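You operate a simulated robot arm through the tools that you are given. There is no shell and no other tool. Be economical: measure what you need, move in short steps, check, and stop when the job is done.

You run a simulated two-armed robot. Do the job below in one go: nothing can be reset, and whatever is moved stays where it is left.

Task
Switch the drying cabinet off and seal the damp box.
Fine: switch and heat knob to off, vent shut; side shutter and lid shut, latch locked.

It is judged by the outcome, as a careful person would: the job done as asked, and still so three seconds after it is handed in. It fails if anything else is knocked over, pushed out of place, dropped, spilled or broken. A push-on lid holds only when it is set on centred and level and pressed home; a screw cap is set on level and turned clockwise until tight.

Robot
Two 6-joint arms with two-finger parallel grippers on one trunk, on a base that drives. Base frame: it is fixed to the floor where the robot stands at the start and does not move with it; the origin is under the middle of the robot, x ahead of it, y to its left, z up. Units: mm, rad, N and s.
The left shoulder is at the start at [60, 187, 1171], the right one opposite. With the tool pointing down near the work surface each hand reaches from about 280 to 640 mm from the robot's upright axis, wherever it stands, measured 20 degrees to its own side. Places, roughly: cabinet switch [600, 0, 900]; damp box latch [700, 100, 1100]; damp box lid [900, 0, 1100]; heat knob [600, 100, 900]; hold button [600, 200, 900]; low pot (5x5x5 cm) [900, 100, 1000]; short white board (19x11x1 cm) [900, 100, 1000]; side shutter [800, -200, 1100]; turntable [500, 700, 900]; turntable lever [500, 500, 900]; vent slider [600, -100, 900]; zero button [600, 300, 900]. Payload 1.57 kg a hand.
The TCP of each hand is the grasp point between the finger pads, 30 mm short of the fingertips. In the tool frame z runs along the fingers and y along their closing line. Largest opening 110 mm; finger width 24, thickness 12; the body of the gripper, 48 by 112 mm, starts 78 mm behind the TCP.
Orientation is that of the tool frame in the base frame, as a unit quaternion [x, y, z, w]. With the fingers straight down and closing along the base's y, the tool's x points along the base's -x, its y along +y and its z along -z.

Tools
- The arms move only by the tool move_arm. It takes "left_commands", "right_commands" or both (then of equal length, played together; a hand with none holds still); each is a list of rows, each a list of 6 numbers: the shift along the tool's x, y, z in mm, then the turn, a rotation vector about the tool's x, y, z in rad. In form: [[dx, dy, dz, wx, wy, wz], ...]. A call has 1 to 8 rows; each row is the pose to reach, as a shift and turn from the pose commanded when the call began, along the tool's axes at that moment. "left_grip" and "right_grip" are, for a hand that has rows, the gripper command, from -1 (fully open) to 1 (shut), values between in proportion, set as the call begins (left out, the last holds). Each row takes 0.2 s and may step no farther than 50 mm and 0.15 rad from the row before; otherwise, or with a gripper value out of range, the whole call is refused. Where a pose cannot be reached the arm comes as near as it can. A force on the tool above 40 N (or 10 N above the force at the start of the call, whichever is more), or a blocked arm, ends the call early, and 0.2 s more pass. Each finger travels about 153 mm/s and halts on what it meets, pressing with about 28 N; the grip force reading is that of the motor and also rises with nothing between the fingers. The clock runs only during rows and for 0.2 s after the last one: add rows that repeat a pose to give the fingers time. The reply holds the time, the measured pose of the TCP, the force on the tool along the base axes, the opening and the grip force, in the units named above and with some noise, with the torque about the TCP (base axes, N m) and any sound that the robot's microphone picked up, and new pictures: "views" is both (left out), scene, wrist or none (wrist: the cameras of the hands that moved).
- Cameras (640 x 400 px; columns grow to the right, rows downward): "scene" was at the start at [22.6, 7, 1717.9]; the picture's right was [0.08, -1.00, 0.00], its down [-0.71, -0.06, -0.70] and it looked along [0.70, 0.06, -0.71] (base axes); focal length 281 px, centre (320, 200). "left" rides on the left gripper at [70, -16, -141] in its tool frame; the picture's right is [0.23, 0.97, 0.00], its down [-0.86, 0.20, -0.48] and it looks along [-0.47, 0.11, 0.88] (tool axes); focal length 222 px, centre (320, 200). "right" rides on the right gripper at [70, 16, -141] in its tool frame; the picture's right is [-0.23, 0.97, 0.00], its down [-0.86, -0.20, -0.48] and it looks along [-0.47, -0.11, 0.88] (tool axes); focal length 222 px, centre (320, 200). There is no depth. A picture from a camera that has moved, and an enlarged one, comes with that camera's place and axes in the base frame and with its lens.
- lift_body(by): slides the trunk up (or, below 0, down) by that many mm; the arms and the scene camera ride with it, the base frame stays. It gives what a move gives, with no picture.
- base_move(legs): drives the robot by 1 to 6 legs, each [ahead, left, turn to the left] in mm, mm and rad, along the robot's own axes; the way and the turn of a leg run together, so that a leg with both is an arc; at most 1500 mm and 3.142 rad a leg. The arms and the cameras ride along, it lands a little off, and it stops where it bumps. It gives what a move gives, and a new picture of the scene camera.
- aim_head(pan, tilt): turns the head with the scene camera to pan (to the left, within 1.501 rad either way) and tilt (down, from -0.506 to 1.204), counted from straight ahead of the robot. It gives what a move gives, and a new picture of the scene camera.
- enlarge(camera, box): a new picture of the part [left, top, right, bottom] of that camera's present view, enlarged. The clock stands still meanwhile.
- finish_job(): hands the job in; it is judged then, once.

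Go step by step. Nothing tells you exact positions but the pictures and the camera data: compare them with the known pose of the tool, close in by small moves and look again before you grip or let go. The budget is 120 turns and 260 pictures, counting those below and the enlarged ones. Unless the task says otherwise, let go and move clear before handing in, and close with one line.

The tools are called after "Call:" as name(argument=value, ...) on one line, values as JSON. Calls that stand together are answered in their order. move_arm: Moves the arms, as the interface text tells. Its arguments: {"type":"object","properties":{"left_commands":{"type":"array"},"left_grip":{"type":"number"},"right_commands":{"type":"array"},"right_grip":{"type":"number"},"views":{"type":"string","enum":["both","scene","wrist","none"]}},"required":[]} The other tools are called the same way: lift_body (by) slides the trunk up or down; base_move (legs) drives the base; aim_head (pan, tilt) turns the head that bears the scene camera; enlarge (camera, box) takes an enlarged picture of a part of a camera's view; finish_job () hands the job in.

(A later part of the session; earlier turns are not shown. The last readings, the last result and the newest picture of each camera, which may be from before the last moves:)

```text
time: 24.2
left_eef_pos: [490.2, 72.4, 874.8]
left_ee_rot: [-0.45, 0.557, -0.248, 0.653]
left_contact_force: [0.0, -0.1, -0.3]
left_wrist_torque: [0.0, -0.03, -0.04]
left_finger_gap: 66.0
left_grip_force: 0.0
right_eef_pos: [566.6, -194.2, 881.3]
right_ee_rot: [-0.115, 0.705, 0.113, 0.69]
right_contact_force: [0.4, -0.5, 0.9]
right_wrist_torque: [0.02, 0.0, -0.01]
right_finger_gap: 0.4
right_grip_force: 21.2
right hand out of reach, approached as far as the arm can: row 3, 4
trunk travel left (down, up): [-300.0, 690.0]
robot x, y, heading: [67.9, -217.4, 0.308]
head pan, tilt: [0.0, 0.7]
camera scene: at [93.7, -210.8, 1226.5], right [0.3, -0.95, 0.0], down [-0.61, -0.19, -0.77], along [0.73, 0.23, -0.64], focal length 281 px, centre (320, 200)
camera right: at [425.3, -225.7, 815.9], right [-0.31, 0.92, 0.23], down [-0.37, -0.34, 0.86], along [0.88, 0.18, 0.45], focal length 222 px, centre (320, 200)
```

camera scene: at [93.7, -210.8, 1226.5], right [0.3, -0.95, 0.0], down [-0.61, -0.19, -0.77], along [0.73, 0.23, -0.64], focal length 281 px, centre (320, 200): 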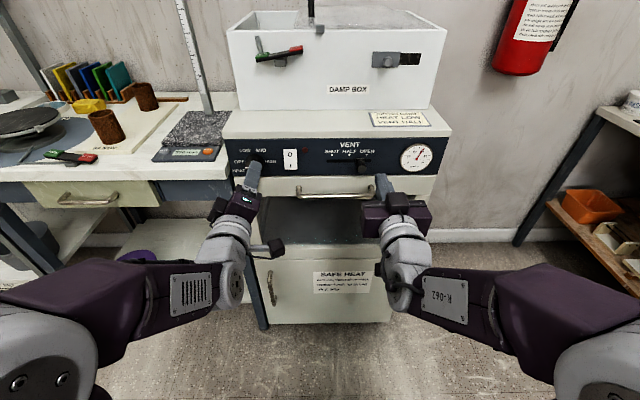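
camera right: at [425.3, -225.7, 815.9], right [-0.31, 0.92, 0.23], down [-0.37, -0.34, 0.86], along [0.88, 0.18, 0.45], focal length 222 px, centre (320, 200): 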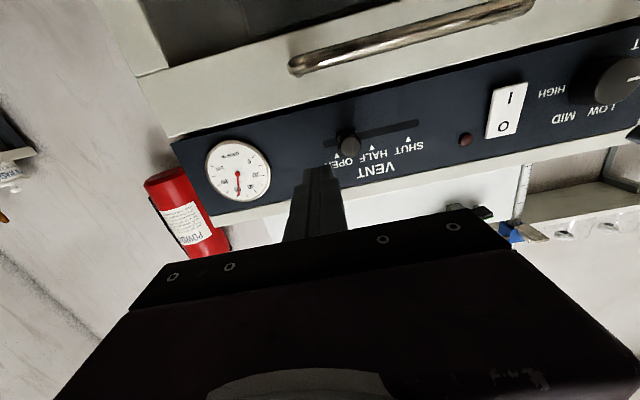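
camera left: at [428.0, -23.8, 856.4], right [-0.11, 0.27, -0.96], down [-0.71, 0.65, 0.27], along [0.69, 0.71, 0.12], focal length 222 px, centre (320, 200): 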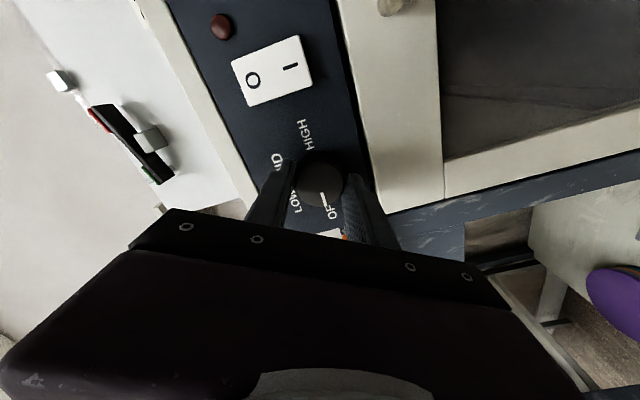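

Lowering 8 mm by the trunk, then shifting 8 mm right and advancing beside the slider.

Call:
lift_body(by=-8)

Call:
move_arm(right_commands=[[0, -9, 0, 0, 0, 0], [0, -9, 25, 0, 0, 0], [0, -9, 45, 0, 0, 0], [0, -9, 62, 0, 0, 0]])

Call:
enlarge(camera="scene", box=[305, 120, 433, 200])

```text
time: 24.8
left_eef_pos: [489.9, 71.4, 866.1]
left_ee_rot: [-0.45, 0.557, -0.248, 0.652]
left_contact_force: [-0.1, 0.0, 0.8]
left_wrist_torque: [0.0, 0.01, 0.0]
left_finger_gap: 66.2
left_grip_force: 0.0
right_eef_pos: [566.8, -195.1, 874.0]
right_ee_rot: [-0.115, 0.705, 0.113, 0.69]
right_contact_force: [-0.1, 0.7, -0.3]
right_wrist_torque: [0.02, 0.0, 0.0]
right_finger_gap: 0.0
right_grip_force: 21.2
trunk travel left (down, up): [-292.0, 698.0]
robot x, y, heading: [65.1, -215.3, 0.309]
head pan, tilt: [0.0, 0.7]
```

```text
time: 25.8
left_eef_pos: [490.6, 73.1, 867.4]
left_ee_rot: [-0.451, 0.557, -0.247, 0.652]
left_contact_force: [-1.0, -0.2, -0.2]
left_wrist_torque: [0.01, 0.0, 0.01]
left_finger_gap: 66.1
left_grip_force: 0.1
right_eef_pos: [624.3, -179.6, 873.9]
right_ee_rot: [-0.113, 0.707, 0.111, 0.689]
right_contact_force: [-0.8, -1.0, 0.7]
right_wrist_torque: [0.0, -0.01, 0.01]
right_finger_gap: 0.0
right_grip_force: 20.8
right hand out of reach, approached as far as the arm can: row 3, 4
trunk travel left (down, up): [-292.0, 698.0]
robot x, y, heading: [66.7, -218.7, 0.307]
head pan, tilt: [0.0, 0.7]
camera scene: at [94.2, -210.5, 1218.5], right [0.3, -0.95, 0.0], down [-0.61, -0.19, -0.76], along [0.73, 0.23, -0.64], focal length 281 px, centre (320, 200)
camera right: at [483.8, -209.5, 807.2], right [-0.3, 0.93, 0.23], down [-0.37, -0.33, 0.87], along [0.88, 0.17, 0.44], focal length 222 px, centre (320, 200)
```

scene: 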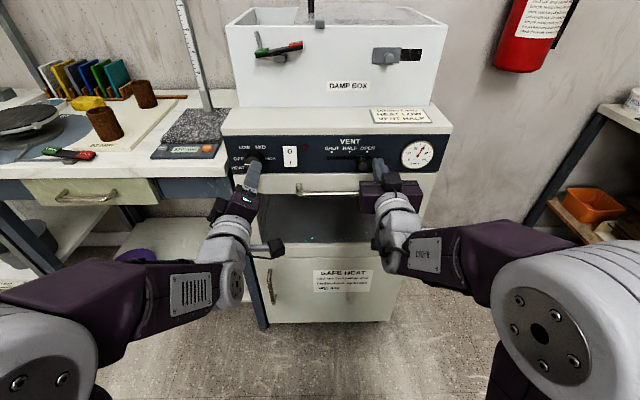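
right: 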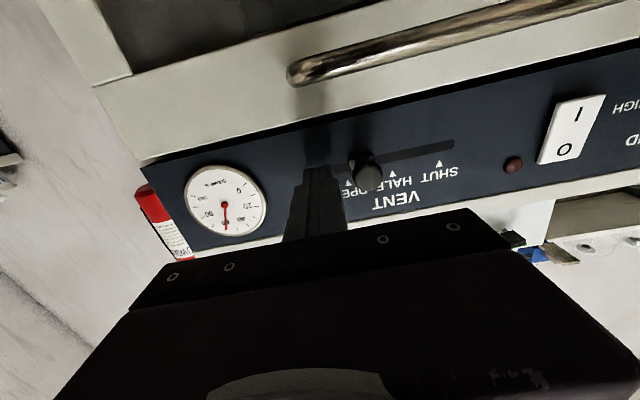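

```text
5.00 times, centred on (369, 160) of scene
camera zoom: at [94.2, -210.5, 1218.5], right [0.3, -0.95, 0.0], down [-0.61, -0.19, -0.76], along [0.73, 0.23, -0.64], focal length 1407 px, centre (75, 400)
```

zoom: 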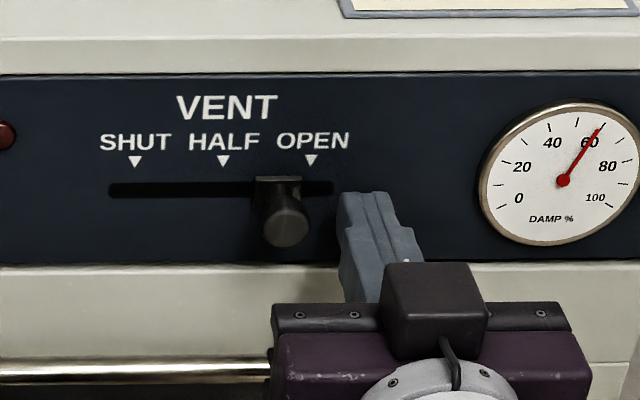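

The finger is 12 mm right of the slider cap; about 66 mm of travel to SHUT. Pushing left.

Call:
move_arm(right_commands=[[0, 15, 2, 0, 0, 0], [0, 30, 2, 0, 0, 0], [0, 45, 2, 0, 0, 0], [0, 60, 2, 0, 0, 0], [0, 70, 2, 0, 0, 0], [0, 78, 2, 0, 0, 0]], views="wrist")

Call:
enlarge(camera="scene", box=[285, 120, 413, 200])

```text
time: 27.2
left_eef_pos: [490.2, 72.3, 867.2]
left_ee_rot: [-0.451, 0.556, -0.249, 0.652]
left_contact_force: [0.2, -0.6, -0.3]
left_wrist_torque: [0.01, -0.02, 0.01]
left_finger_gap: 66.1
left_grip_force: 0.1
right_eef_pos: [600.7, -104.2, 873.6]
right_ee_rot: [-0.117, 0.705, 0.115, 0.69]
right_contact_force: [0.8, -0.6, 0.1]
right_wrist_torque: [0.04, 0.0, 0.0]
right_finger_gap: 0.0
right_grip_force: 21.1
trunk travel left (down, up): [-292.0, 698.0]
robot x, y, heading: [71.3, -222.4, 0.312]
head pan, tilt: [0.0, 0.7]
camera right: at [460.7, -134.3, 807.1], right [-0.31, 0.92, 0.23], down [-0.37, -0.34, 0.87], along [0.88, 0.18, 0.45], focal length 222 px, centre (320, 200)
```

right: 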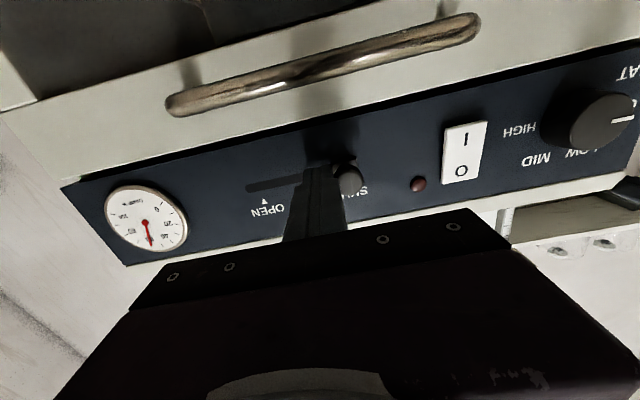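

```text
5.00 times, centred on (349, 160) of scene
camera zoom: at [93.9, -210.5, 1218.5], right [0.3, -0.95, 0.0], down [-0.61, -0.19, -0.76], along [0.73, 0.23, -0.64], focal length 1407 px, centre (175, 400)
```

zoom: 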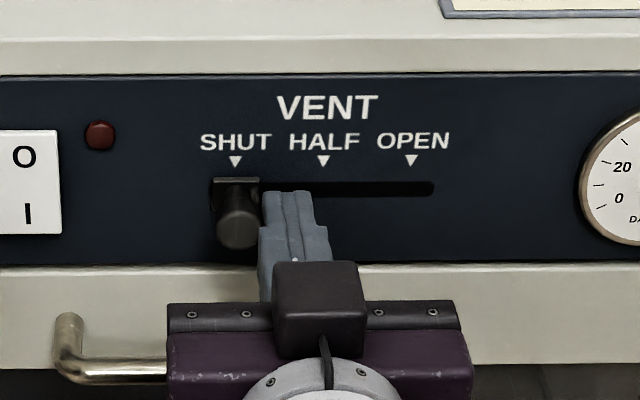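

The slider sits exactly at SHUT. Retreating the right hand, then checking the whole panel.

Call:
move_arm(right_commands=[[0, -4, 0, 0, 0, 0], [0, -6, -30, 0, 0, 0], [0, -10, -60, 0, 0, 0]], left_commands=[[0, 0, -5, 0, 0, 0.15], [0, 0, -10, 0, 0, 0.3], [0, 0, -15, 0, 0, 0.45]], views="none")

Call:
enlarge(camera="scene", box=[220, 100, 460, 250])

Call:
enlarge(camera="scene", box=[220, 0, 460, 150])

```text
time: 28.0
left_eef_pos: [484.9, 68.0, 877.3]
left_ee_rot: [-0.314, 0.644, -0.096, 0.691]
left_contact_force: [-0.1, 0.3, -0.3]
left_wrist_torque: [0.01, 0.05, -0.04]
left_finger_gap: 65.9
left_grip_force: 0.1
left hand out of reach, approached as far as the arm can: row 1, 2, 3
right_eef_pos: [547.4, -133.5, 877.7]
right_ee_rot: [-0.116, 0.705, 0.113, 0.69]
right_contact_force: [-0.5, -0.4, -0.4]
right_wrist_torque: [0.01, 0.01, 0.0]
right_finger_gap: 0.0
right_grip_force: 21.8
trunk travel left (down, up): [-292.0, 698.0]
robot x, y, heading: [70.8, -217.1, 0.305]
head pan, tilt: [0.0, 0.7]
```

```text
2.67 times, centred on (340, 175) of scene
camera zoom: at [93.5, -211.0, 1218.5], right [0.3, -0.95, 0.0], down [-0.61, -0.19, -0.77], along [0.73, 0.23, -0.64], focal length 750 px, centre (267, 267)
```

zoom: 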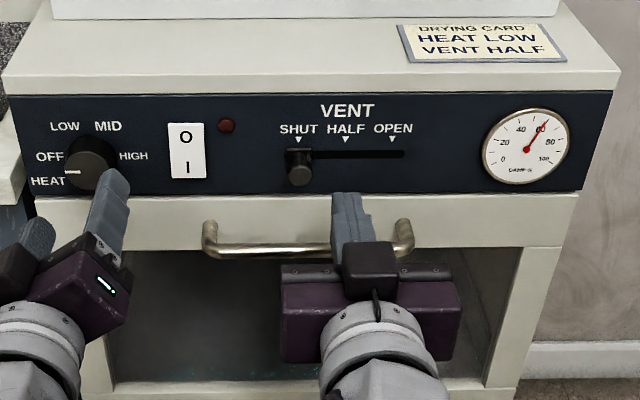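

```text
2.67 times, centred on (340, 75) of scene
camera zoom: at [93.5, -211.0, 1218.5], right [0.3, -0.95, 0.0], down [-0.61, -0.19, -0.77], along [0.73, 0.23, -0.64], focal length 750 px, centre (267, 533)
```

zoom: 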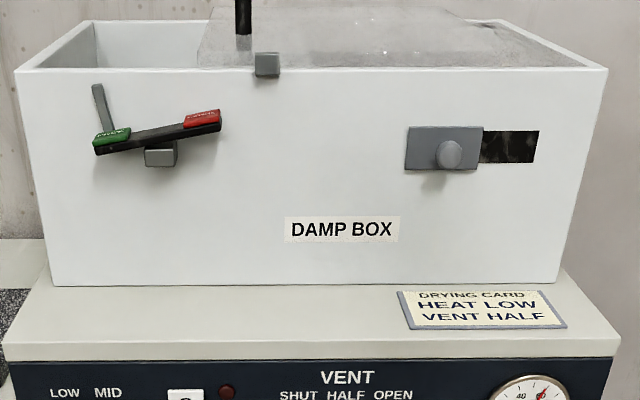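

Panel is done. Next the shutter: knob at about [760,-153,1062] must go right about 47 mm. Raising the trunk and driving forward 120 mm.

Call:
lift_body(by=186)

Call:
base_move(legs=[[120, 0, 0.015]])

Call:
enlarge(camera="right", box=[0, 0, 640, 400])

```text
time: 30.1
left_eef_pos: [486.6, 69.1, 1061.0]
left_ee_rot: [-0.315, 0.644, -0.096, 0.691]
left_contact_force: [0.1, 0.2, -1.4]
left_wrist_torque: [0.0, 0.01, -0.01]
left_finger_gap: 66.0
left_grip_force: 0.0
right_eef_pos: [547.4, -132.5, 1062.7]
right_ee_rot: [-0.116, 0.705, 0.114, 0.69]
right_contact_force: [0.4, -0.4, -0.4]
right_wrist_torque: [-0.01, 0.04, -0.01]
right_finger_gap: 0.0
right_grip_force: 20.9
trunk travel left (down, up): [-478.0, 512.0]
robot x, y, heading: [69.5, -217.1, 0.304]
head pan, tilt: [0.0, 0.7]
```

```text
time: 31.3
left_eef_pos: [593.3, 112.5, 1060.6]
left_ee_rot: [-0.322, 0.64, -0.089, 0.691]
left_contact_force: [0.6, -0.6, -1.1]
left_wrist_torque: [0.01, 0.01, 0.02]
left_finger_gap: 66.2
left_grip_force: 0.0
right_eef_pos: [659.6, -87.1, 1063.9]
right_ee_rot: [-0.122, 0.705, 0.12, 0.688]
right_contact_force: [-0.6, 0.4, 0.0]
right_wrist_torque: [-0.05, -0.02, -0.02]
right_finger_gap: 0.0
right_grip_force: 21.2
trunk travel left (down, up): [-478.0, 512.0]
robot x, y, heading: [178.1, -184.4, 0.321]
head pan, tilt: [0.0, 0.7]
camera scene: at [207.0, -173.3, 1404.5], right [0.32, -0.95, 0.0], down [-0.61, -0.21, -0.76], along [0.72, 0.24, -0.64], focal length 281 px, centre (320, 200)
```

scene: 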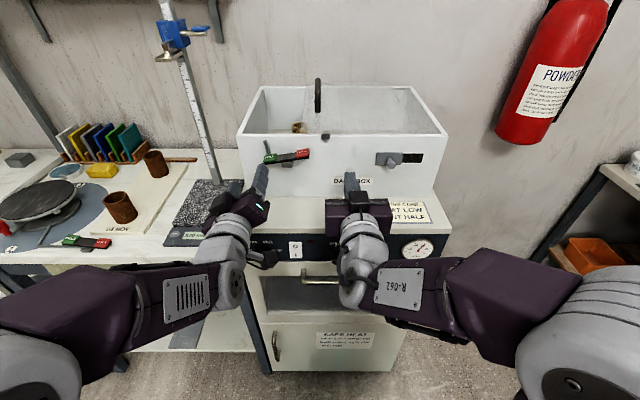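

```text
1.00 times, centred on (320, 200) of right (not enlarged: the box is as wide or as high as the picture)
camera zoom: at [518.6, -120.5, 996.6], right [-0.32, 0.92, 0.23], down [-0.36, -0.34, 0.87], along [0.87, 0.2, 0.45], focal length 222 px, centre (320, 200)
```

zoom: 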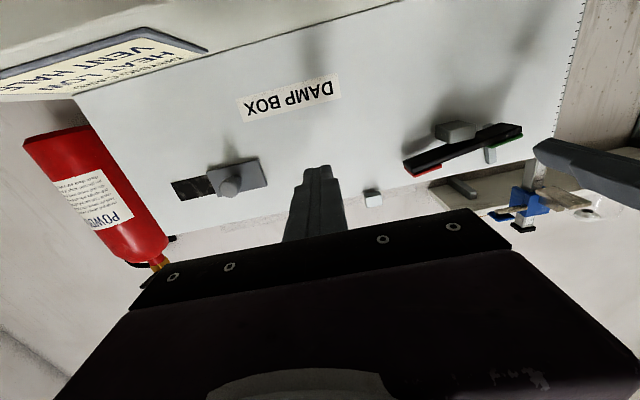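

Shutter knob confirmed at about [760,-155,1065]. Moving the right hand to just left of it, then in.

Call:
move_arm(right_commands=[[0, -30, 0, 0, 0, 0], [0, -60, 0, 0, 0, 0], [0, -60, 25, 0, 0, 0], [0, -60, 45, 0, 0, 0], [0, -60, 58, 0, 0, 0]])

Call:
enlarge(camera="scene", box=[330, 120, 458, 200])

```text
time: 32.5
left_eef_pos: [590.3, 112.6, 1061.5]
left_ee_rot: [-0.321, 0.64, -0.089, 0.693]
left_contact_force: [0.5, 0.8, 0.5]
left_wrist_torque: [0.03, -0.01, -0.02]
left_finger_gap: 66.0
left_grip_force: 0.0
right_eef_pos: [731.2, -124.0, 1062.6]
right_ee_rot: [-0.122, 0.705, 0.119, 0.689]
right_contact_force: [-8.8, -2.9, -2.6]
right_wrist_torque: [0.03, -0.02, -0.04]
right_finger_gap: 0.1
right_grip_force: 21.3
trunk travel left (down, up): [-478.0, 512.0]
robot x, y, heading: [181.6, -183.5, 0.32]
head pan, tilt: [0.0, 0.7]
camera scene: at [203.6, -174.4, 1404.5], right [0.32, -0.95, 0.0], down [-0.61, -0.2, -0.77], along [0.73, 0.24, -0.64], focal length 281 px, centre (320, 200)
camera right: at [591.1, -157.3, 996.5], right [-0.32, 0.92, 0.23], down [-0.36, -0.34, 0.87], along [0.87, 0.2, 0.45], focal length 222 px, centre (320, 200)
```

scene: 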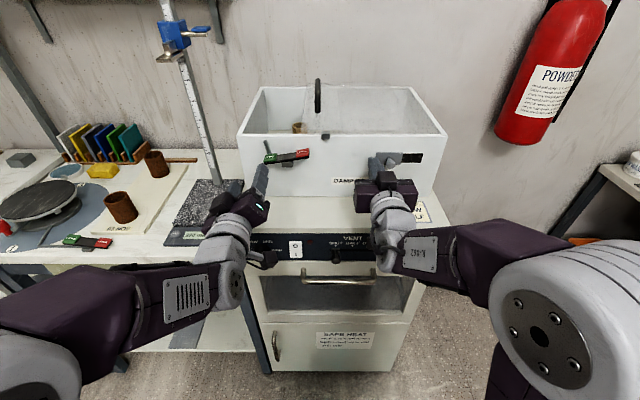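
right: 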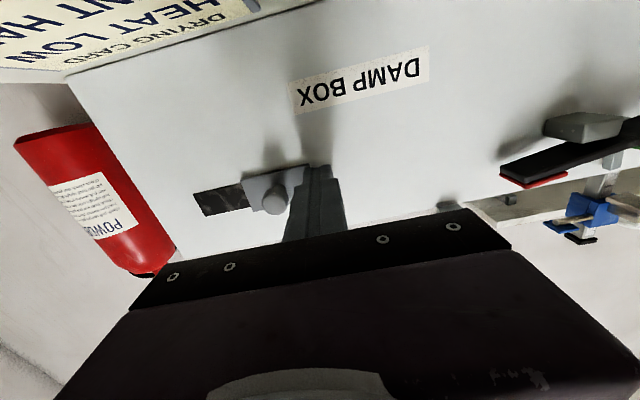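

```text
5.00 times, centred on (394, 160) of scene
camera zoom: at [203.6, -174.4, 1404.5], right [0.32, -0.95, 0.0], down [-0.61, -0.2, -0.77], along [0.73, 0.24, -0.64], focal length 1407 px, centre (-50, 400)
```

zoom: 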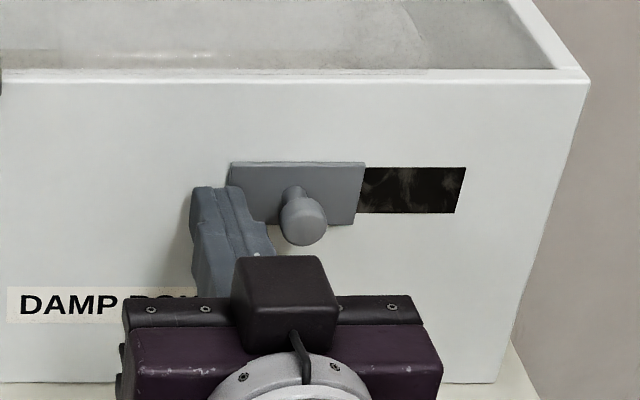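

Backing off 4 mm, then pushing the knob right.

Call:
move_arm(right_commands=[[0, 0, -4, 0, 0, 0], [0, -15, -4, 0, 0, 0], [0, -27, -4, 0, 0, 0], [0, -39, -4, 0, 0, 0], [0, -50, -4, 0, 0, 0]], views="wrist")

Call:
enlarge(camera="scene", box=[330, 120, 458, 200])

```text
time: 33.7
left_eef_pos: [592.3, 112.8, 1061.8]
left_ee_rot: [-0.321, 0.64, -0.09, 0.692]
left_contact_force: [0.5, -0.5, 1.1]
left_wrist_torque: [-0.02, -0.03, 0.02]
left_finger_gap: 65.9
left_grip_force: 0.1
right_eef_pos: [731.7, -130.5, 1062.2]
right_ee_rot: [-0.122, 0.705, 0.12, 0.688]
right_contact_force: [-0.4, 0.6, -0.1]
right_wrist_torque: [-0.01, 0.01, 0.0]
right_finger_gap: 0.2
right_grip_force: 21.9
right hand out of reach, approached as far as the arm can: row 2, 3, 4, 5
trunk travel left (down, up): [-478.0, 512.0]
robot x, y, heading: [179.4, -182.3, 0.329]
head pan, tilt: [0.0, 0.7]
camera right: at [591.4, -165.2, 996.2], right [-0.32, 0.92, 0.23], down [-0.36, -0.34, 0.87], along [0.87, 0.2, 0.45], focal length 222 px, centre (320, 200)
```

right: 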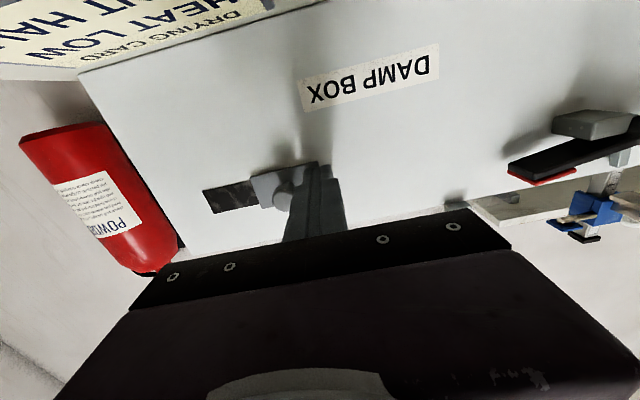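

```text
5.00 times, centred on (394, 160) of scene
camera zoom: at [206.0, -173.6, 1404.5], right [0.32, -0.95, 0.0], down [-0.61, -0.2, -0.76], along [0.73, 0.24, -0.64], focal length 1407 px, centre (-50, 400)
```

zoom: 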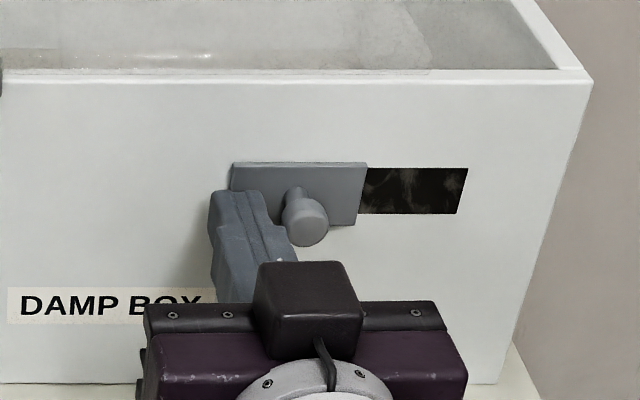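

The right arm is at its sideways limit. I'll look to the right before strafing the base.

Call:
aim_head(pan=-1.1, tilt=0.6)

```text
time: 35.0
left_eef_pos: [591.7, 112.6, 1061.2]
left_ee_rot: [-0.322, 0.64, -0.089, 0.692]
left_contact_force: [0.0, -0.4, -0.4]
left_wrist_torque: [-0.01, 0.0, -0.01]
left_finger_gap: 65.9
left_grip_force: 0.1
right_eef_pos: [732.0, -132.9, 1062.8]
right_ee_rot: [-0.122, 0.705, 0.12, 0.688]
right_contact_force: [0.3, -0.3, -0.6]
right_wrist_torque: [-0.02, 0.03, -0.04]
right_finger_gap: 0.0
right_grip_force: 21.4
trunk travel left (down, up): [-478.0, 512.0]
robot x, y, heading: [181.2, -183.2, 0.326]
head pan, tilt: [-1.1, 0.6]
camera scene: at [188.5, -262.6, 1413.2], right [-0.7, -0.71, 0.0], down [-0.4, 0.4, -0.83], along [0.59, -0.58, -0.56], focal length 281 px, centre (320, 200)
```

scene: 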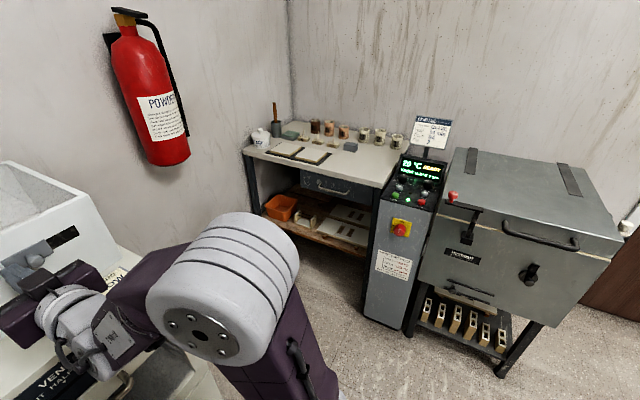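

Plenty of room to the right. Retreating the hand, strafing 75 mm right, and re-aiming the head.

Call:
move_arm(right_commands=[[0, 8, -20, 0, 0, 0], [0, 8, -48, 0, 0, 0]], views="none")

Call:
base_move(legs=[[0, -75, 0]])

Call:
aim_head(pan=0, tilt=0.7)

Call:
enlarge(camera="right", box=[0, 0, 640, 400])

```text
time: 35.6
left_eef_pos: [592.3, 112.3, 1061.3]
left_ee_rot: [-0.32, 0.64, -0.09, 0.692]
left_contact_force: [0.6, -0.3, 0.4]
left_wrist_torque: [0.0, 0.0, 0.01]
left_finger_gap: 66.3
left_grip_force: 0.2
right_eef_pos: [684.3, -141.2, 1065.1]
right_ee_rot: [-0.121, 0.704, 0.119, 0.69]
right_contact_force: [0.5, 0.8, -0.2]
right_wrist_torque: [0.02, 0.06, 0.0]
right_finger_gap: 0.0
right_grip_force: 20.9
trunk travel left (down, up): [-478.0, 512.0]
robot x, y, heading: [178.6, -182.1, 0.324]
head pan, tilt: [-1.1, 0.6]
```

```text
time: 36.7
left_eef_pos: [616.6, 40.1, 1061.8]
left_ee_rot: [-0.319, 0.641, -0.091, 0.692]
left_contact_force: [0.6, -0.3, -0.7]
left_wrist_torque: [-0.02, 0.02, 0.05]
left_finger_gap: 66.0
left_grip_force: 0.0
right_eef_pos: [707.1, -213.2, 1065.5]
right_ee_rot: [-0.121, 0.704, 0.12, 0.689]
right_contact_force: [0.0, -0.5, 0.5]
right_wrist_torque: [0.0, 0.0, 0.05]
right_finger_gap: 0.2
right_grip_force: 21.4
trunk travel left (down, up): [-478.0, 512.0]
robot x, y, heading: [206.2, -248.7, 0.318]
head pan, tilt: [-1.1, 0.6]
camera scene: at [212.2, -333.8, 1413.1], right [-0.7, -0.71, 0.0], down [-0.4, 0.4, -0.82], along [0.59, -0.58, -0.57], focal length 281 px, centre (320, 200)
```

scene: 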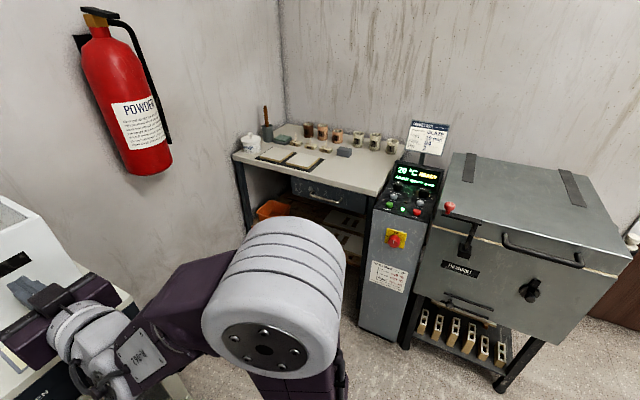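

```text
time: 38.0
left_eef_pos: [616.4, 42.2, 1060.2]
left_ee_rot: [-0.32, 0.641, -0.091, 0.692]
left_contact_force: [-0.4, -0.2, -0.2]
left_wrist_torque: [0.03, -0.02, -0.01]
left_finger_gap: 66.1
left_grip_force: 0.0
right_eef_pos: [707.1, -212.3, 1066.2]
right_ee_rot: [-0.122, 0.704, 0.119, 0.689]
right_contact_force: [0.4, 0.1, 0.0]
right_wrist_torque: [-0.01, 0.0, 0.03]
right_finger_gap: 0.3
right_grip_force: 20.9
trunk travel left (down, up): [-478.0, 512.0]
robot x, y, heading: [205.4, -253.5, 0.315]
head pan, tilt: [0.0, 0.7]
camera scene: at [229.2, -243.4, 1404.5], right [0.32, -0.95, 0.0], down [-0.61, -0.2, -0.77], along [0.73, 0.24, -0.64], focal length 281 px, centre (320, 200)
```

scene: 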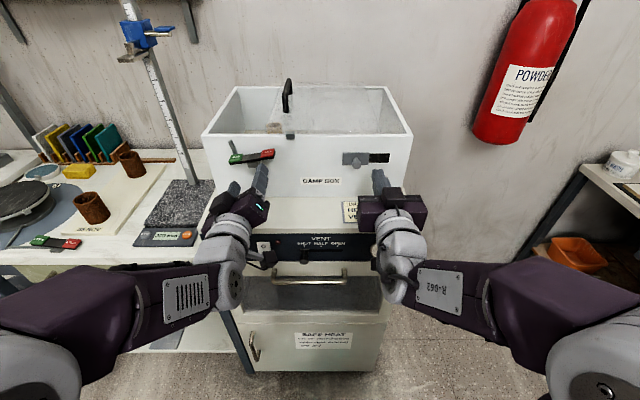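

```text
1.00 times, centred on (320, 200) of right (not enlarged: the box is as wide or as high as the picture)
camera zoom: at [567.2, -244.7, 998.8], right [-0.32, 0.92, 0.23], down [-0.37, -0.34, 0.87], along [0.87, 0.19, 0.45], focal length 222 px, centre (320, 200)
```

zoom: 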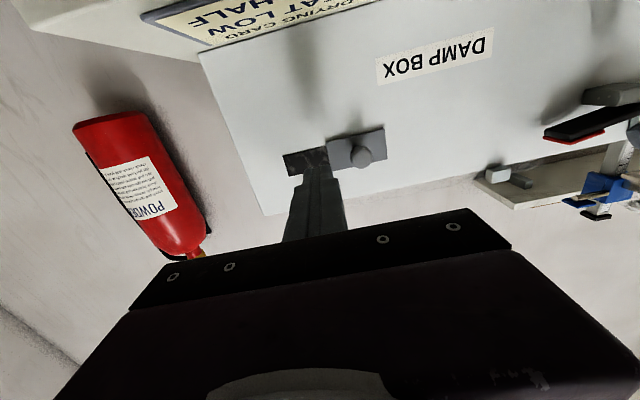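

Now re-engage: left of the knob, in, and push right 45 mm first.

Call:
move_arm(right_commands=[[0, 38, 0, 0, 0, 0], [0, 75, 0, 0, 0, 0], [0, 75, 24, 0, 0, 0], [0, 75, 46, 0, 0, 0], [0, 60, 46, 0, 0, 0], [0, 45, 46, 0, 0, 0], [0, 30, 46, 0, 0, 0], [0, 18, 46, 0, 0, 0]], views="wrist")

Call:
enlarge(camera="scene", box=[310, 120, 438, 200])

```text
time: 39.8
left_eef_pos: [616.6, 42.3, 1061.6]
left_ee_rot: [-0.321, 0.641, -0.09, 0.691]
left_contact_force: [-0.4, -0.8, 0.6]
left_wrist_torque: [-0.01, 0.01, 0.01]
left_finger_gap: 66.0
left_grip_force: 0.0
right_eef_pos: [746.3, -180.4, 1062.9]
right_ee_rot: [-0.122, 0.705, 0.119, 0.689]
right_contact_force: [0.2, 0.6, -0.2]
right_wrist_torque: [0.01, 0.02, 0.03]
right_finger_gap: 0.5
right_grip_force: 21.5
trunk travel left (down, up): [-478.0, 512.0]
robot x, y, heading: [202.5, -249.5, 0.318]
head pan, tilt: [0.0, 0.7]
camera right: at [605.4, -212.9, 996.9], right [-0.32, 0.92, 0.23], down [-0.37, -0.34, 0.87], along [0.87, 0.2, 0.45], focal length 222 px, centre (320, 200)
```

right: 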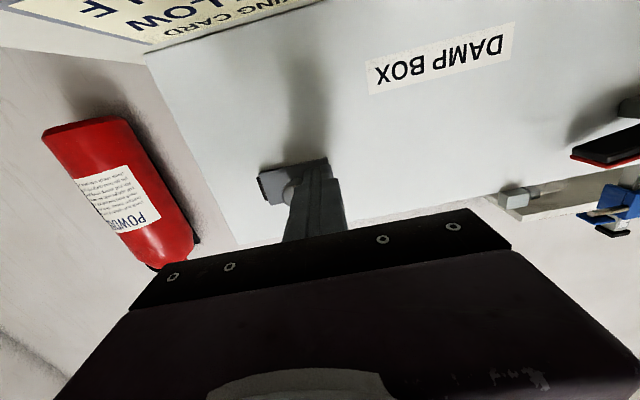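

```text
5.00 times, centred on (374, 160) of scene
camera zoom: at [229.0, -243.3, 1404.5], right [0.32, -0.95, 0.0], down [-0.61, -0.2, -0.77], along [0.73, 0.24, -0.64], focal length 1407 px, centre (50, 400)
```

zoom: 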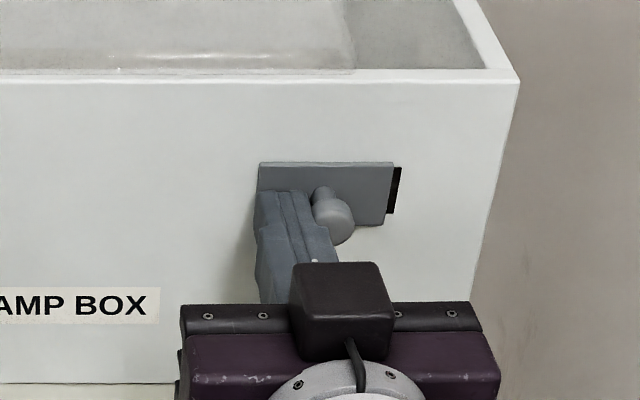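

Only about 4 mm of hole is still visible. Pushing on in small steps.

Call:
move_arm(right_commands=[[0, -3, 0, 0, 0, 0], [0, -6, 0, 0, 0, 0], [0, -8, 0, 0, 0, 0]], views="none")

Call:
enlarge(camera="scene", box=[310, 120, 438, 200])

```text
time: 40.6
left_eef_pos: [616.4, 41.3, 1061.6]
left_ee_rot: [-0.321, 0.64, -0.09, 0.692]
left_contact_force: [0.3, -0.3, 0.6]
left_wrist_torque: [0.03, 0.01, 0.05]
left_finger_gap: 65.8
left_grip_force: 0.0
right_eef_pos: [747.5, -186.1, 1063.3]
right_ee_rot: [-0.122, 0.705, 0.12, 0.688]
right_contact_force: [0.1, 0.8, 0.5]
right_wrist_torque: [-0.01, -0.01, 0.03]
right_finger_gap: 0.0
right_grip_force: 21.7
trunk travel left (down, up): [-478.0, 512.0]
robot x, y, heading: [204.0, -248.8, 0.319]
head pan, tilt: [0.0, 0.7]
```

```text
5.00 times, centred on (374, 160) of scene
camera zoom: at [229.3, -242.9, 1404.5], right [0.32, -0.95, 0.0], down [-0.61, -0.2, -0.76], along [0.73, 0.24, -0.64], focal length 1407 px, centre (50, 400)
```

zoom: 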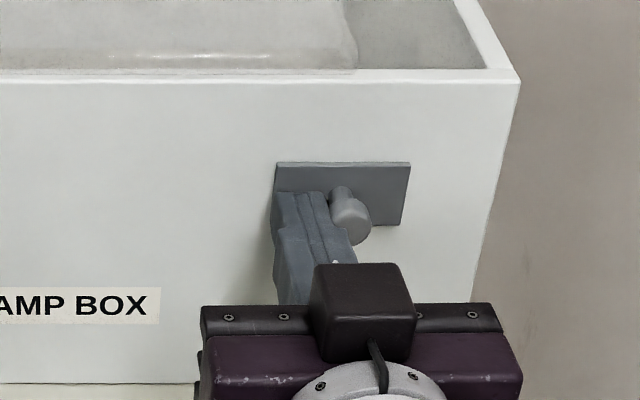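

The hole is covered. A further small nudge to find the end stop.

Call:
move_arm(right_commands=[[0, -2, 0, 0, 0, 0], [0, -4, 0, 0, 0, 0], [0, -5, 0, 0, 0, 0]], views="none")

Call:
enlarge(camera="scene", box=[310, 120, 438, 200])

```text
time: 41.4
left_eef_pos: [615.4, 44.6, 1060.6]
left_ee_rot: [-0.322, 0.64, -0.09, 0.691]
left_contact_force: [-0.4, 0.6, -0.6]
left_wrist_torque: [-0.01, 0.01, -0.02]
left_finger_gap: 66.1
left_grip_force: 0.1
right_eef_pos: [748.0, -187.9, 1063.7]
right_ee_rot: [-0.124, 0.704, 0.119, 0.689]
right_contact_force: [-5.7, 12.5, -4.2]
right_wrist_torque: [0.0, 0.06, 0.23]
right_finger_gap: 0.0
right_grip_force: 21.3
trunk travel left (down, up): [-478.0, 512.0]
robot x, y, heading: [207.4, -253.3, 0.324]
head pan, tilt: [0.0, 0.7]
```

```text
5.00 times, centred on (374, 160) of scene
camera zoom: at [228.4, -240.0, 1404.5], right [0.32, -0.95, 0.0], down [-0.61, -0.21, -0.76], along [0.73, 0.24, -0.64], focal length 1407 px, centre (50, 400)
```

zoom: 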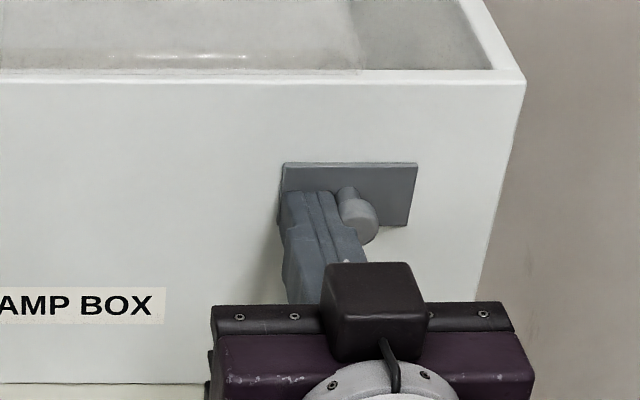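

The shutter hit its end stop: shut. Now retreat the right hand and tuck the left hand away to the left.

Call:
move_arm(right_commands=[[0, 5, 0, 0, 0, 0], [0, 8, -30, 0, 0, 0], [0, 8, -60, 0, 0, 0]], left_commands=[[0, 0, 0, 0, 0, 0.15], [0, 0, 0, 0, 0, 0.3], [0, 0, 0, 0, 0, 0.45]], views="none")

Call:
lift_body(by=150)

Call:
move_arm(right_commands=[[0, 0, 0, 0, 0.15, 0], [0, 0, 0, 0, 0.3, 0], [0, 0, 0, 0, 0.45, 0], [0, 0, 0, 0, 0.6, 0], [0, 0, 0, 0, 0.7, 0]], left_commands=[[0, 20, 0, 0, 0, 0], [0, 40, 0, 0, 0, 0], [0, 60, 0, 0, 0, 0], [0, 80, 0, 0, 0, 0], [0, 90, 0, 0, 0, 0]], views="both")

```text
time: 42.2
left_eef_pos: [617.0, 41.0, 1060.4]
left_ee_rot: [-0.168, 0.696, 0.068, 0.695]
left_contact_force: [-0.4, -0.8, -0.2]
left_wrist_torque: [-0.04, 0.01, -0.01]
left_finger_gap: 66.2
left_grip_force: 0.0
right_eef_pos: [691.7, -208.6, 1066.5]
right_ee_rot: [-0.121, 0.704, 0.12, 0.689]
right_contact_force: [1.3, 0.3, -0.1]
right_wrist_torque: [0.0, -0.01, -0.01]
right_finger_gap: 0.0
right_grip_force: 21.1
trunk travel left (down, up): [-478.0, 512.0]
robot x, y, heading: [201.5, -251.2, 0.322]
head pan, tilt: [0.0, 0.7]
```

```text
time: 43.9
left_eef_pos: [617.4, 41.4, 1210.6]
left_ee_rot: [-0.17, 0.696, 0.067, 0.694]
left_contact_force: [0.3, -0.4, -0.2]
left_wrist_torque: [-0.01, 0.02, -0.02]
left_finger_gap: 66.0
left_grip_force: 0.0
right_eef_pos: [691.9, -208.9, 1214.6]
right_ee_rot: [-0.121, 0.705, 0.118, 0.689]
right_contact_force: [0.4, -0.4, -0.6]
right_wrist_torque: [-0.04, 0.03, -0.03]
right_finger_gap: 0.2
right_grip_force: 21.5
trunk travel left (down, up): [-628.0, 362.0]
robot x, y, heading: [202.9, -248.9, 0.319]
head pan, tilt: [0.0, 0.7]
```

```text
time: 45.1
left_eef_pos: [593.2, 129.2, 1200.5]
left_ee_rot: [-0.17, 0.697, 0.066, 0.694]
left_contact_force: [-0.1, -0.2, 0.0]
left_wrist_torque: [0.0, 0.01, -0.02]
left_finger_gap: 65.7
left_grip_force: 0.0
left hand out of reach, approached as far as the arm can: row 1, 2, 3, 4, 5
right_eef_pos: [692.1, -207.0, 1216.7]
right_ee_rot: [-0.155, 0.898, 0.071, 0.406]
right_contact_force: [1.2, -0.1, -0.2]
right_wrist_torque: [0.0, 0.01, 0.03]
right_finger_gap: 0.2
right_grip_force: 20.9
trunk travel left (down, up): [-628.0, 362.0]
robot x, y, heading: [206.5, -251.1, 0.318]
head pan, tilt: [0.0, 0.7]
camera scene: at [229.8, -242.7, 1554.5], right [0.32, -0.95, 0.0], down [-0.61, -0.2, -0.76], along [0.73, 0.24, -0.64], focal length 281 px, centre (320, 200)
camera right: at [543.5, -243.4, 1257.7], right [-0.19, 0.97, 0.17], down [0.26, -0.12, 0.96], along [0.95, 0.22, -0.23], focal length 222 px, centre (320, 200)
camera left: at [467.6, 57.8, 1137.6], right [-0.31, 0.88, -0.36], down [-0.53, 0.15, 0.83], along [0.78, 0.46, 0.42], focal length 222 px, centre (320, 200)
```

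scene: 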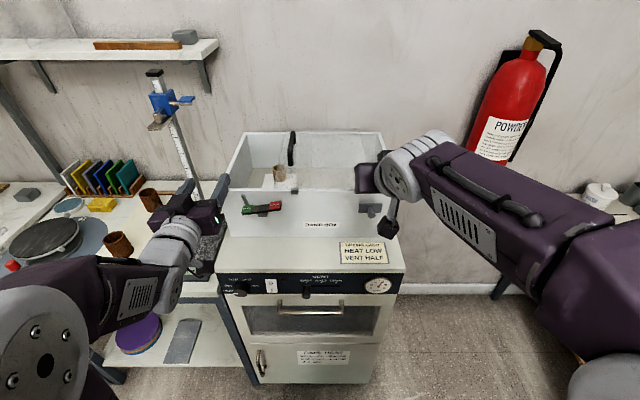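
right: 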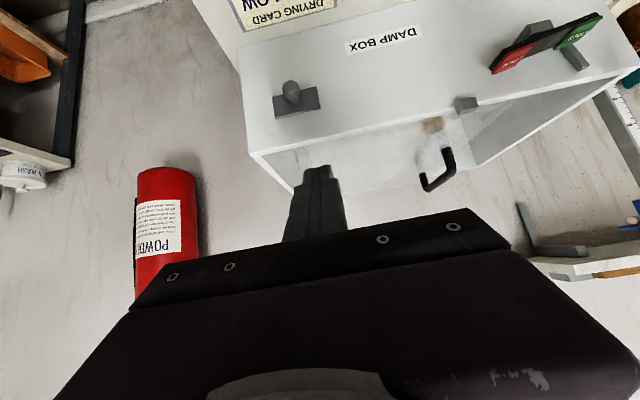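
left: 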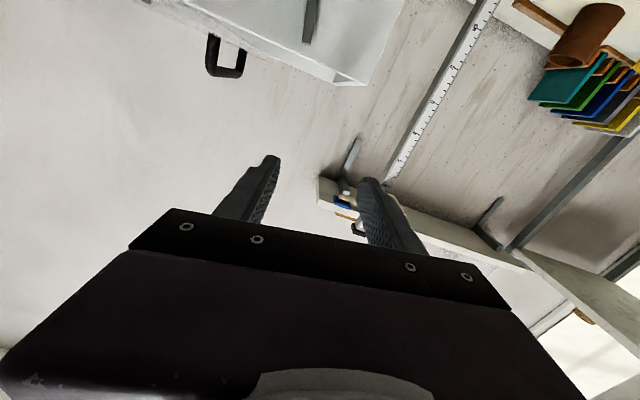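

Handle found: bar from d≈815 to 925 deep, top z≈1166. I'll fold the left hand back to its tool-down home so it clears the height gauge when I drive in.

Call:
move_arm(left_commands=[[-8, 0, -14, 0, 0.15, 0], [-16, 0, -28, 0, 0.3, 0], [-24, 0, -42, 0, 0.45, 0], [-32, 0, -56, 0, 0.6, 0], [-40, 0, -70, 0, 0.75, 0], [-48, 0, -84, 0, 0.9, 0], [-56, 0, -98, 0, 1.05, 0], [-64, 0, -110, 0, 1.2, 0]], views="none")

Call:
base_move(legs=[[0, 135, 0]])

```text
time: 46.9
left_eef_pos: [515.8, 86.3, 1121.9]
left_ee_rot: [-0.177, 0.964, -0.044, 0.195]
left_contact_force: [-0.2, -0.3, -0.2]
left_wrist_torque: [-0.05, 0.0, 0.01]
left_finger_gap: 65.9
left_grip_force: 0.2
left hand out of reach, approached as far as the arm can: row 3, 4, 6, 7, 8
right_eef_pos: [694.3, -206.1, 1216.6]
right_ee_rot: [-0.155, 0.898, 0.07, 0.405]
right_contact_force: [0.8, -0.1, 0.4]
right_wrist_torque: [-0.03, 0.01, 0.01]
right_finger_gap: 0.2
right_grip_force: 21.2
trunk travel left (down, up): [-628.0, 362.0]
robot x, y, heading: [205.1, -252.0, 0.317]
head pan, tilt: [0.0, 0.7]
```

```text
time: 48.2
left_eef_pos: [473.8, 213.5, 1123.4]
left_ee_rot: [-0.176, 0.964, -0.043, 0.196]
left_contact_force: [-0.2, -0.5, 0.8]
left_wrist_torque: [-0.03, 0.0, 0.01]
left_finger_gap: 66.2
left_grip_force: 0.1
right_eef_pos: [649.0, -80.3, 1214.9]
right_ee_rot: [-0.153, 0.898, 0.07, 0.406]
right_contact_force: [-0.2, -0.1, 0.0]
right_wrist_torque: [-0.03, -0.03, 0.01]
right_finger_gap: 0.0
right_grip_force: 20.9
trunk travel left (down, up): [-628.0, 362.0]
robot x, y, heading: [162.6, -119.1, 0.316]
head pan, tilt: [0.0, 0.7]
camera scene: at [186.5, -114.9, 1554.5], right [0.31, -0.95, 0.0], down [-0.61, -0.2, -0.76], along [0.73, 0.24, -0.64], focal length 281 px, centre (320, 200)
```

scene: 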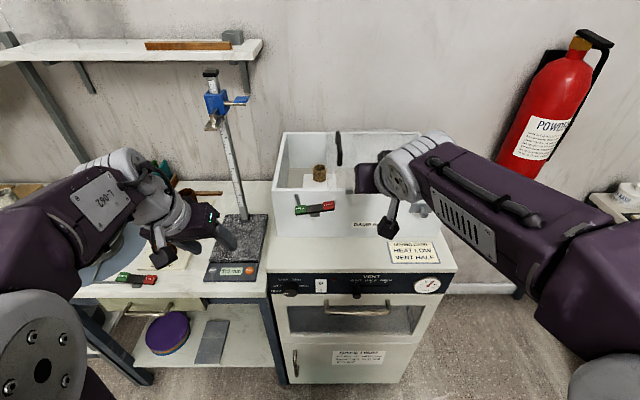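

Left hand is clear. Driving forward 110 mm with the right hand above the rim level.

Call:
base_move(legs=[[110, 0, 0]])

Call:
move_arm(right_commands=[[-19, 0, 23, 0, 0, 0], [-38, 0, 46, 0, 0, 0], [-57, 0, 69, 0, 0, 0], [-76, 0, 92, 0, 0, 0]])

```text
time: 49.5
left_eef_pos: [580.0, 248.8, 1122.8]
left_ee_rot: [-0.176, 0.964, -0.043, 0.196]
left_contact_force: [1.1, -0.1, 0.1]
left_wrist_torque: [-0.03, -0.01, -0.01]
left_finger_gap: 66.1
left_grip_force: 0.1
right_eef_pos: [754.9, -43.8, 1216.5]
right_ee_rot: [-0.153, 0.899, 0.069, 0.406]
right_contact_force: [-0.4, -0.1, 0.6]
right_wrist_torque: [0.02, -0.01, 0.02]
right_finger_gap: 0.1
right_grip_force: 21.5
trunk travel left (down, up): [-628.0, 362.0]
robot x, y, heading: [272.4, -86.0, 0.32]
head pan, tilt: [0.0, 0.7]
camera scene: at [291.2, -78.7, 1554.6], right [0.31, -0.95, 0.0], down [-0.61, -0.2, -0.77], along [0.73, 0.24, -0.64], focal length 281 px, centre (320, 200)
```

scene: 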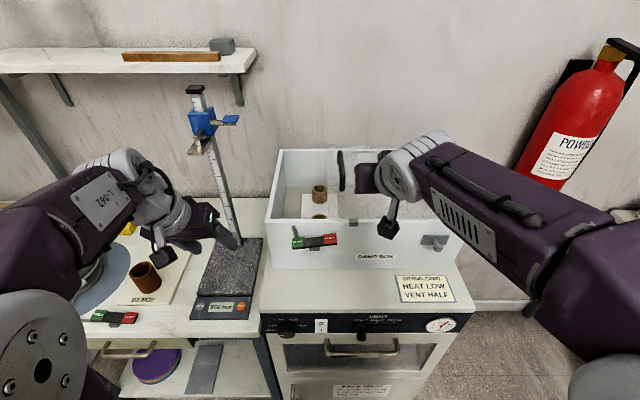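

```text
time: 50.5
left_eef_pos: [579.2, 248.4, 1122.1]
left_ee_rot: [-0.175, 0.964, -0.045, 0.195]
left_contact_force: [-0.2, 0.7, 0.0]
left_wrist_torque: [-0.01, -0.02, 0.0]
left_finger_gap: 66.0
left_grip_force: 0.1
right_eef_pos: [868.9, -3.9, 1210.7]
right_ee_rot: [-0.153, 0.899, 0.07, 0.405]
right_contact_force: [-0.1, 0.1, -0.7]
right_wrist_torque: [-0.02, 0.01, 0.01]
right_finger_gap: 0.0
right_grip_force: 21.3
trunk travel left (down, up): [-628.0, 362.0]
robot x, y, heading: [264.4, -88.4, 0.314]
head pan, tilt: [0.0, 0.7]
camera scene: at [293.2, -78.2, 1554.5], right [0.31, -0.95, 0.0], down [-0.61, -0.2, -0.76], along [0.73, 0.24, -0.65], focal length 281 px, centre (320, 200)
camera right: at [720.3, -38.9, 1251.6], right [-0.18, 0.97, 0.17], down [0.26, -0.12, 0.96], along [0.95, 0.22, -0.23], focal length 222 px, centre (320, 200)
```

scene: 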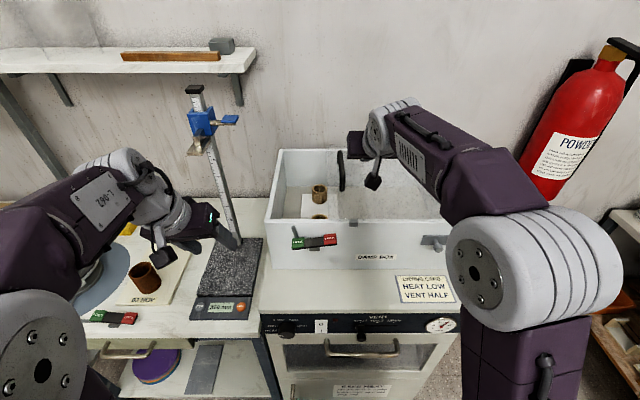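
right: 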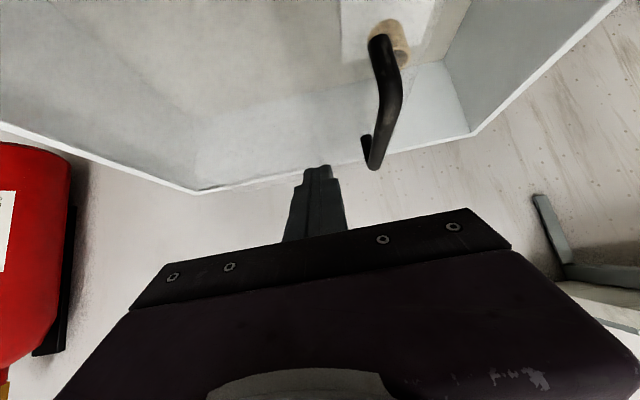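

Good reach. Descending beside the handle (60 mm to its right), at mid-handle depth.

Call:
move_arm(right_commands=[[-20, 0, 22, 0, 0, 0], [-3, 0, 37, 0, 0, 0], [13, 0, 52, 0, 0, 0]])

Call:
enlarge(camera="scene", box=[260, 100, 452, 220])

```text
time: 51.2
left_eef_pos: [579.7, 248.5, 1122.4]
left_ee_rot: [-0.176, 0.964, -0.044, 0.196]
left_contact_force: [-1.1, 1.0, 0.8]
left_wrist_torque: [-0.04, 0.0, -0.01]
left_finger_gap: 65.9
left_grip_force: 0.1
right_eef_pos: [896.4, 6.5, 1167.5]
right_ee_rot: [-0.153, 0.899, 0.07, 0.405]
right_contact_force: [-0.3, 0.4, -0.5]
right_wrist_torque: [0.01, 0.03, -0.02]
right_finger_gap: 0.1
right_grip_force: 21.4
trunk travel left (down, up): [-628.0, 362.0]
robot x, y, heading: [266.0, -86.5, 0.318]
head pan, tilt: [0.0, 0.7]
camera scene: at [291.8, -78.7, 1554.6], right [0.31, -0.95, 0.0], down [-0.61, -0.2, -0.76], along [0.73, 0.24, -0.64], focal length 281 px, centre (320, 200)
camera right: at [747.6, -29.2, 1209.0], right [-0.18, 0.97, 0.17], down [0.26, -0.12, 0.96], along [0.95, 0.22, -0.23], focal length 222 px, centre (320, 200)
```

scene: 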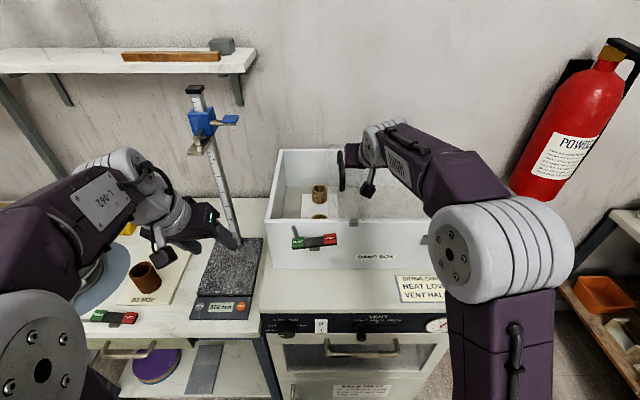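
right: 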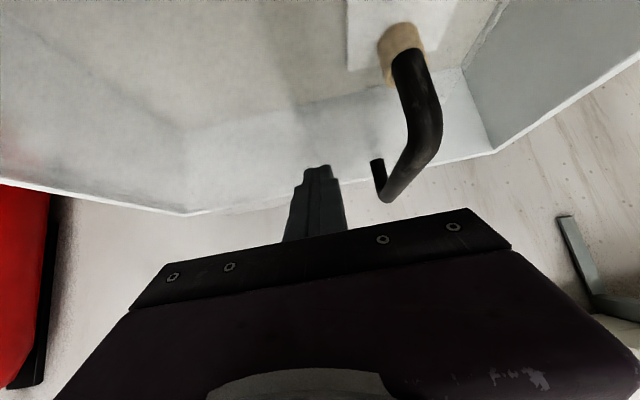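

```text
3.33 times, centred on (356, 160) of scene
camera zoom: at [291.8, -78.7, 1554.6], right [0.31, -0.95, 0.0], down [-0.61, -0.2, -0.76], along [0.73, 0.24, -0.64], focal length 938 px, centre (200, 333)
```

zoom: 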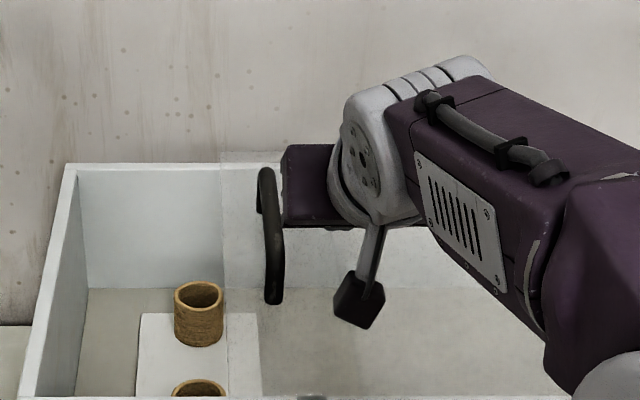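

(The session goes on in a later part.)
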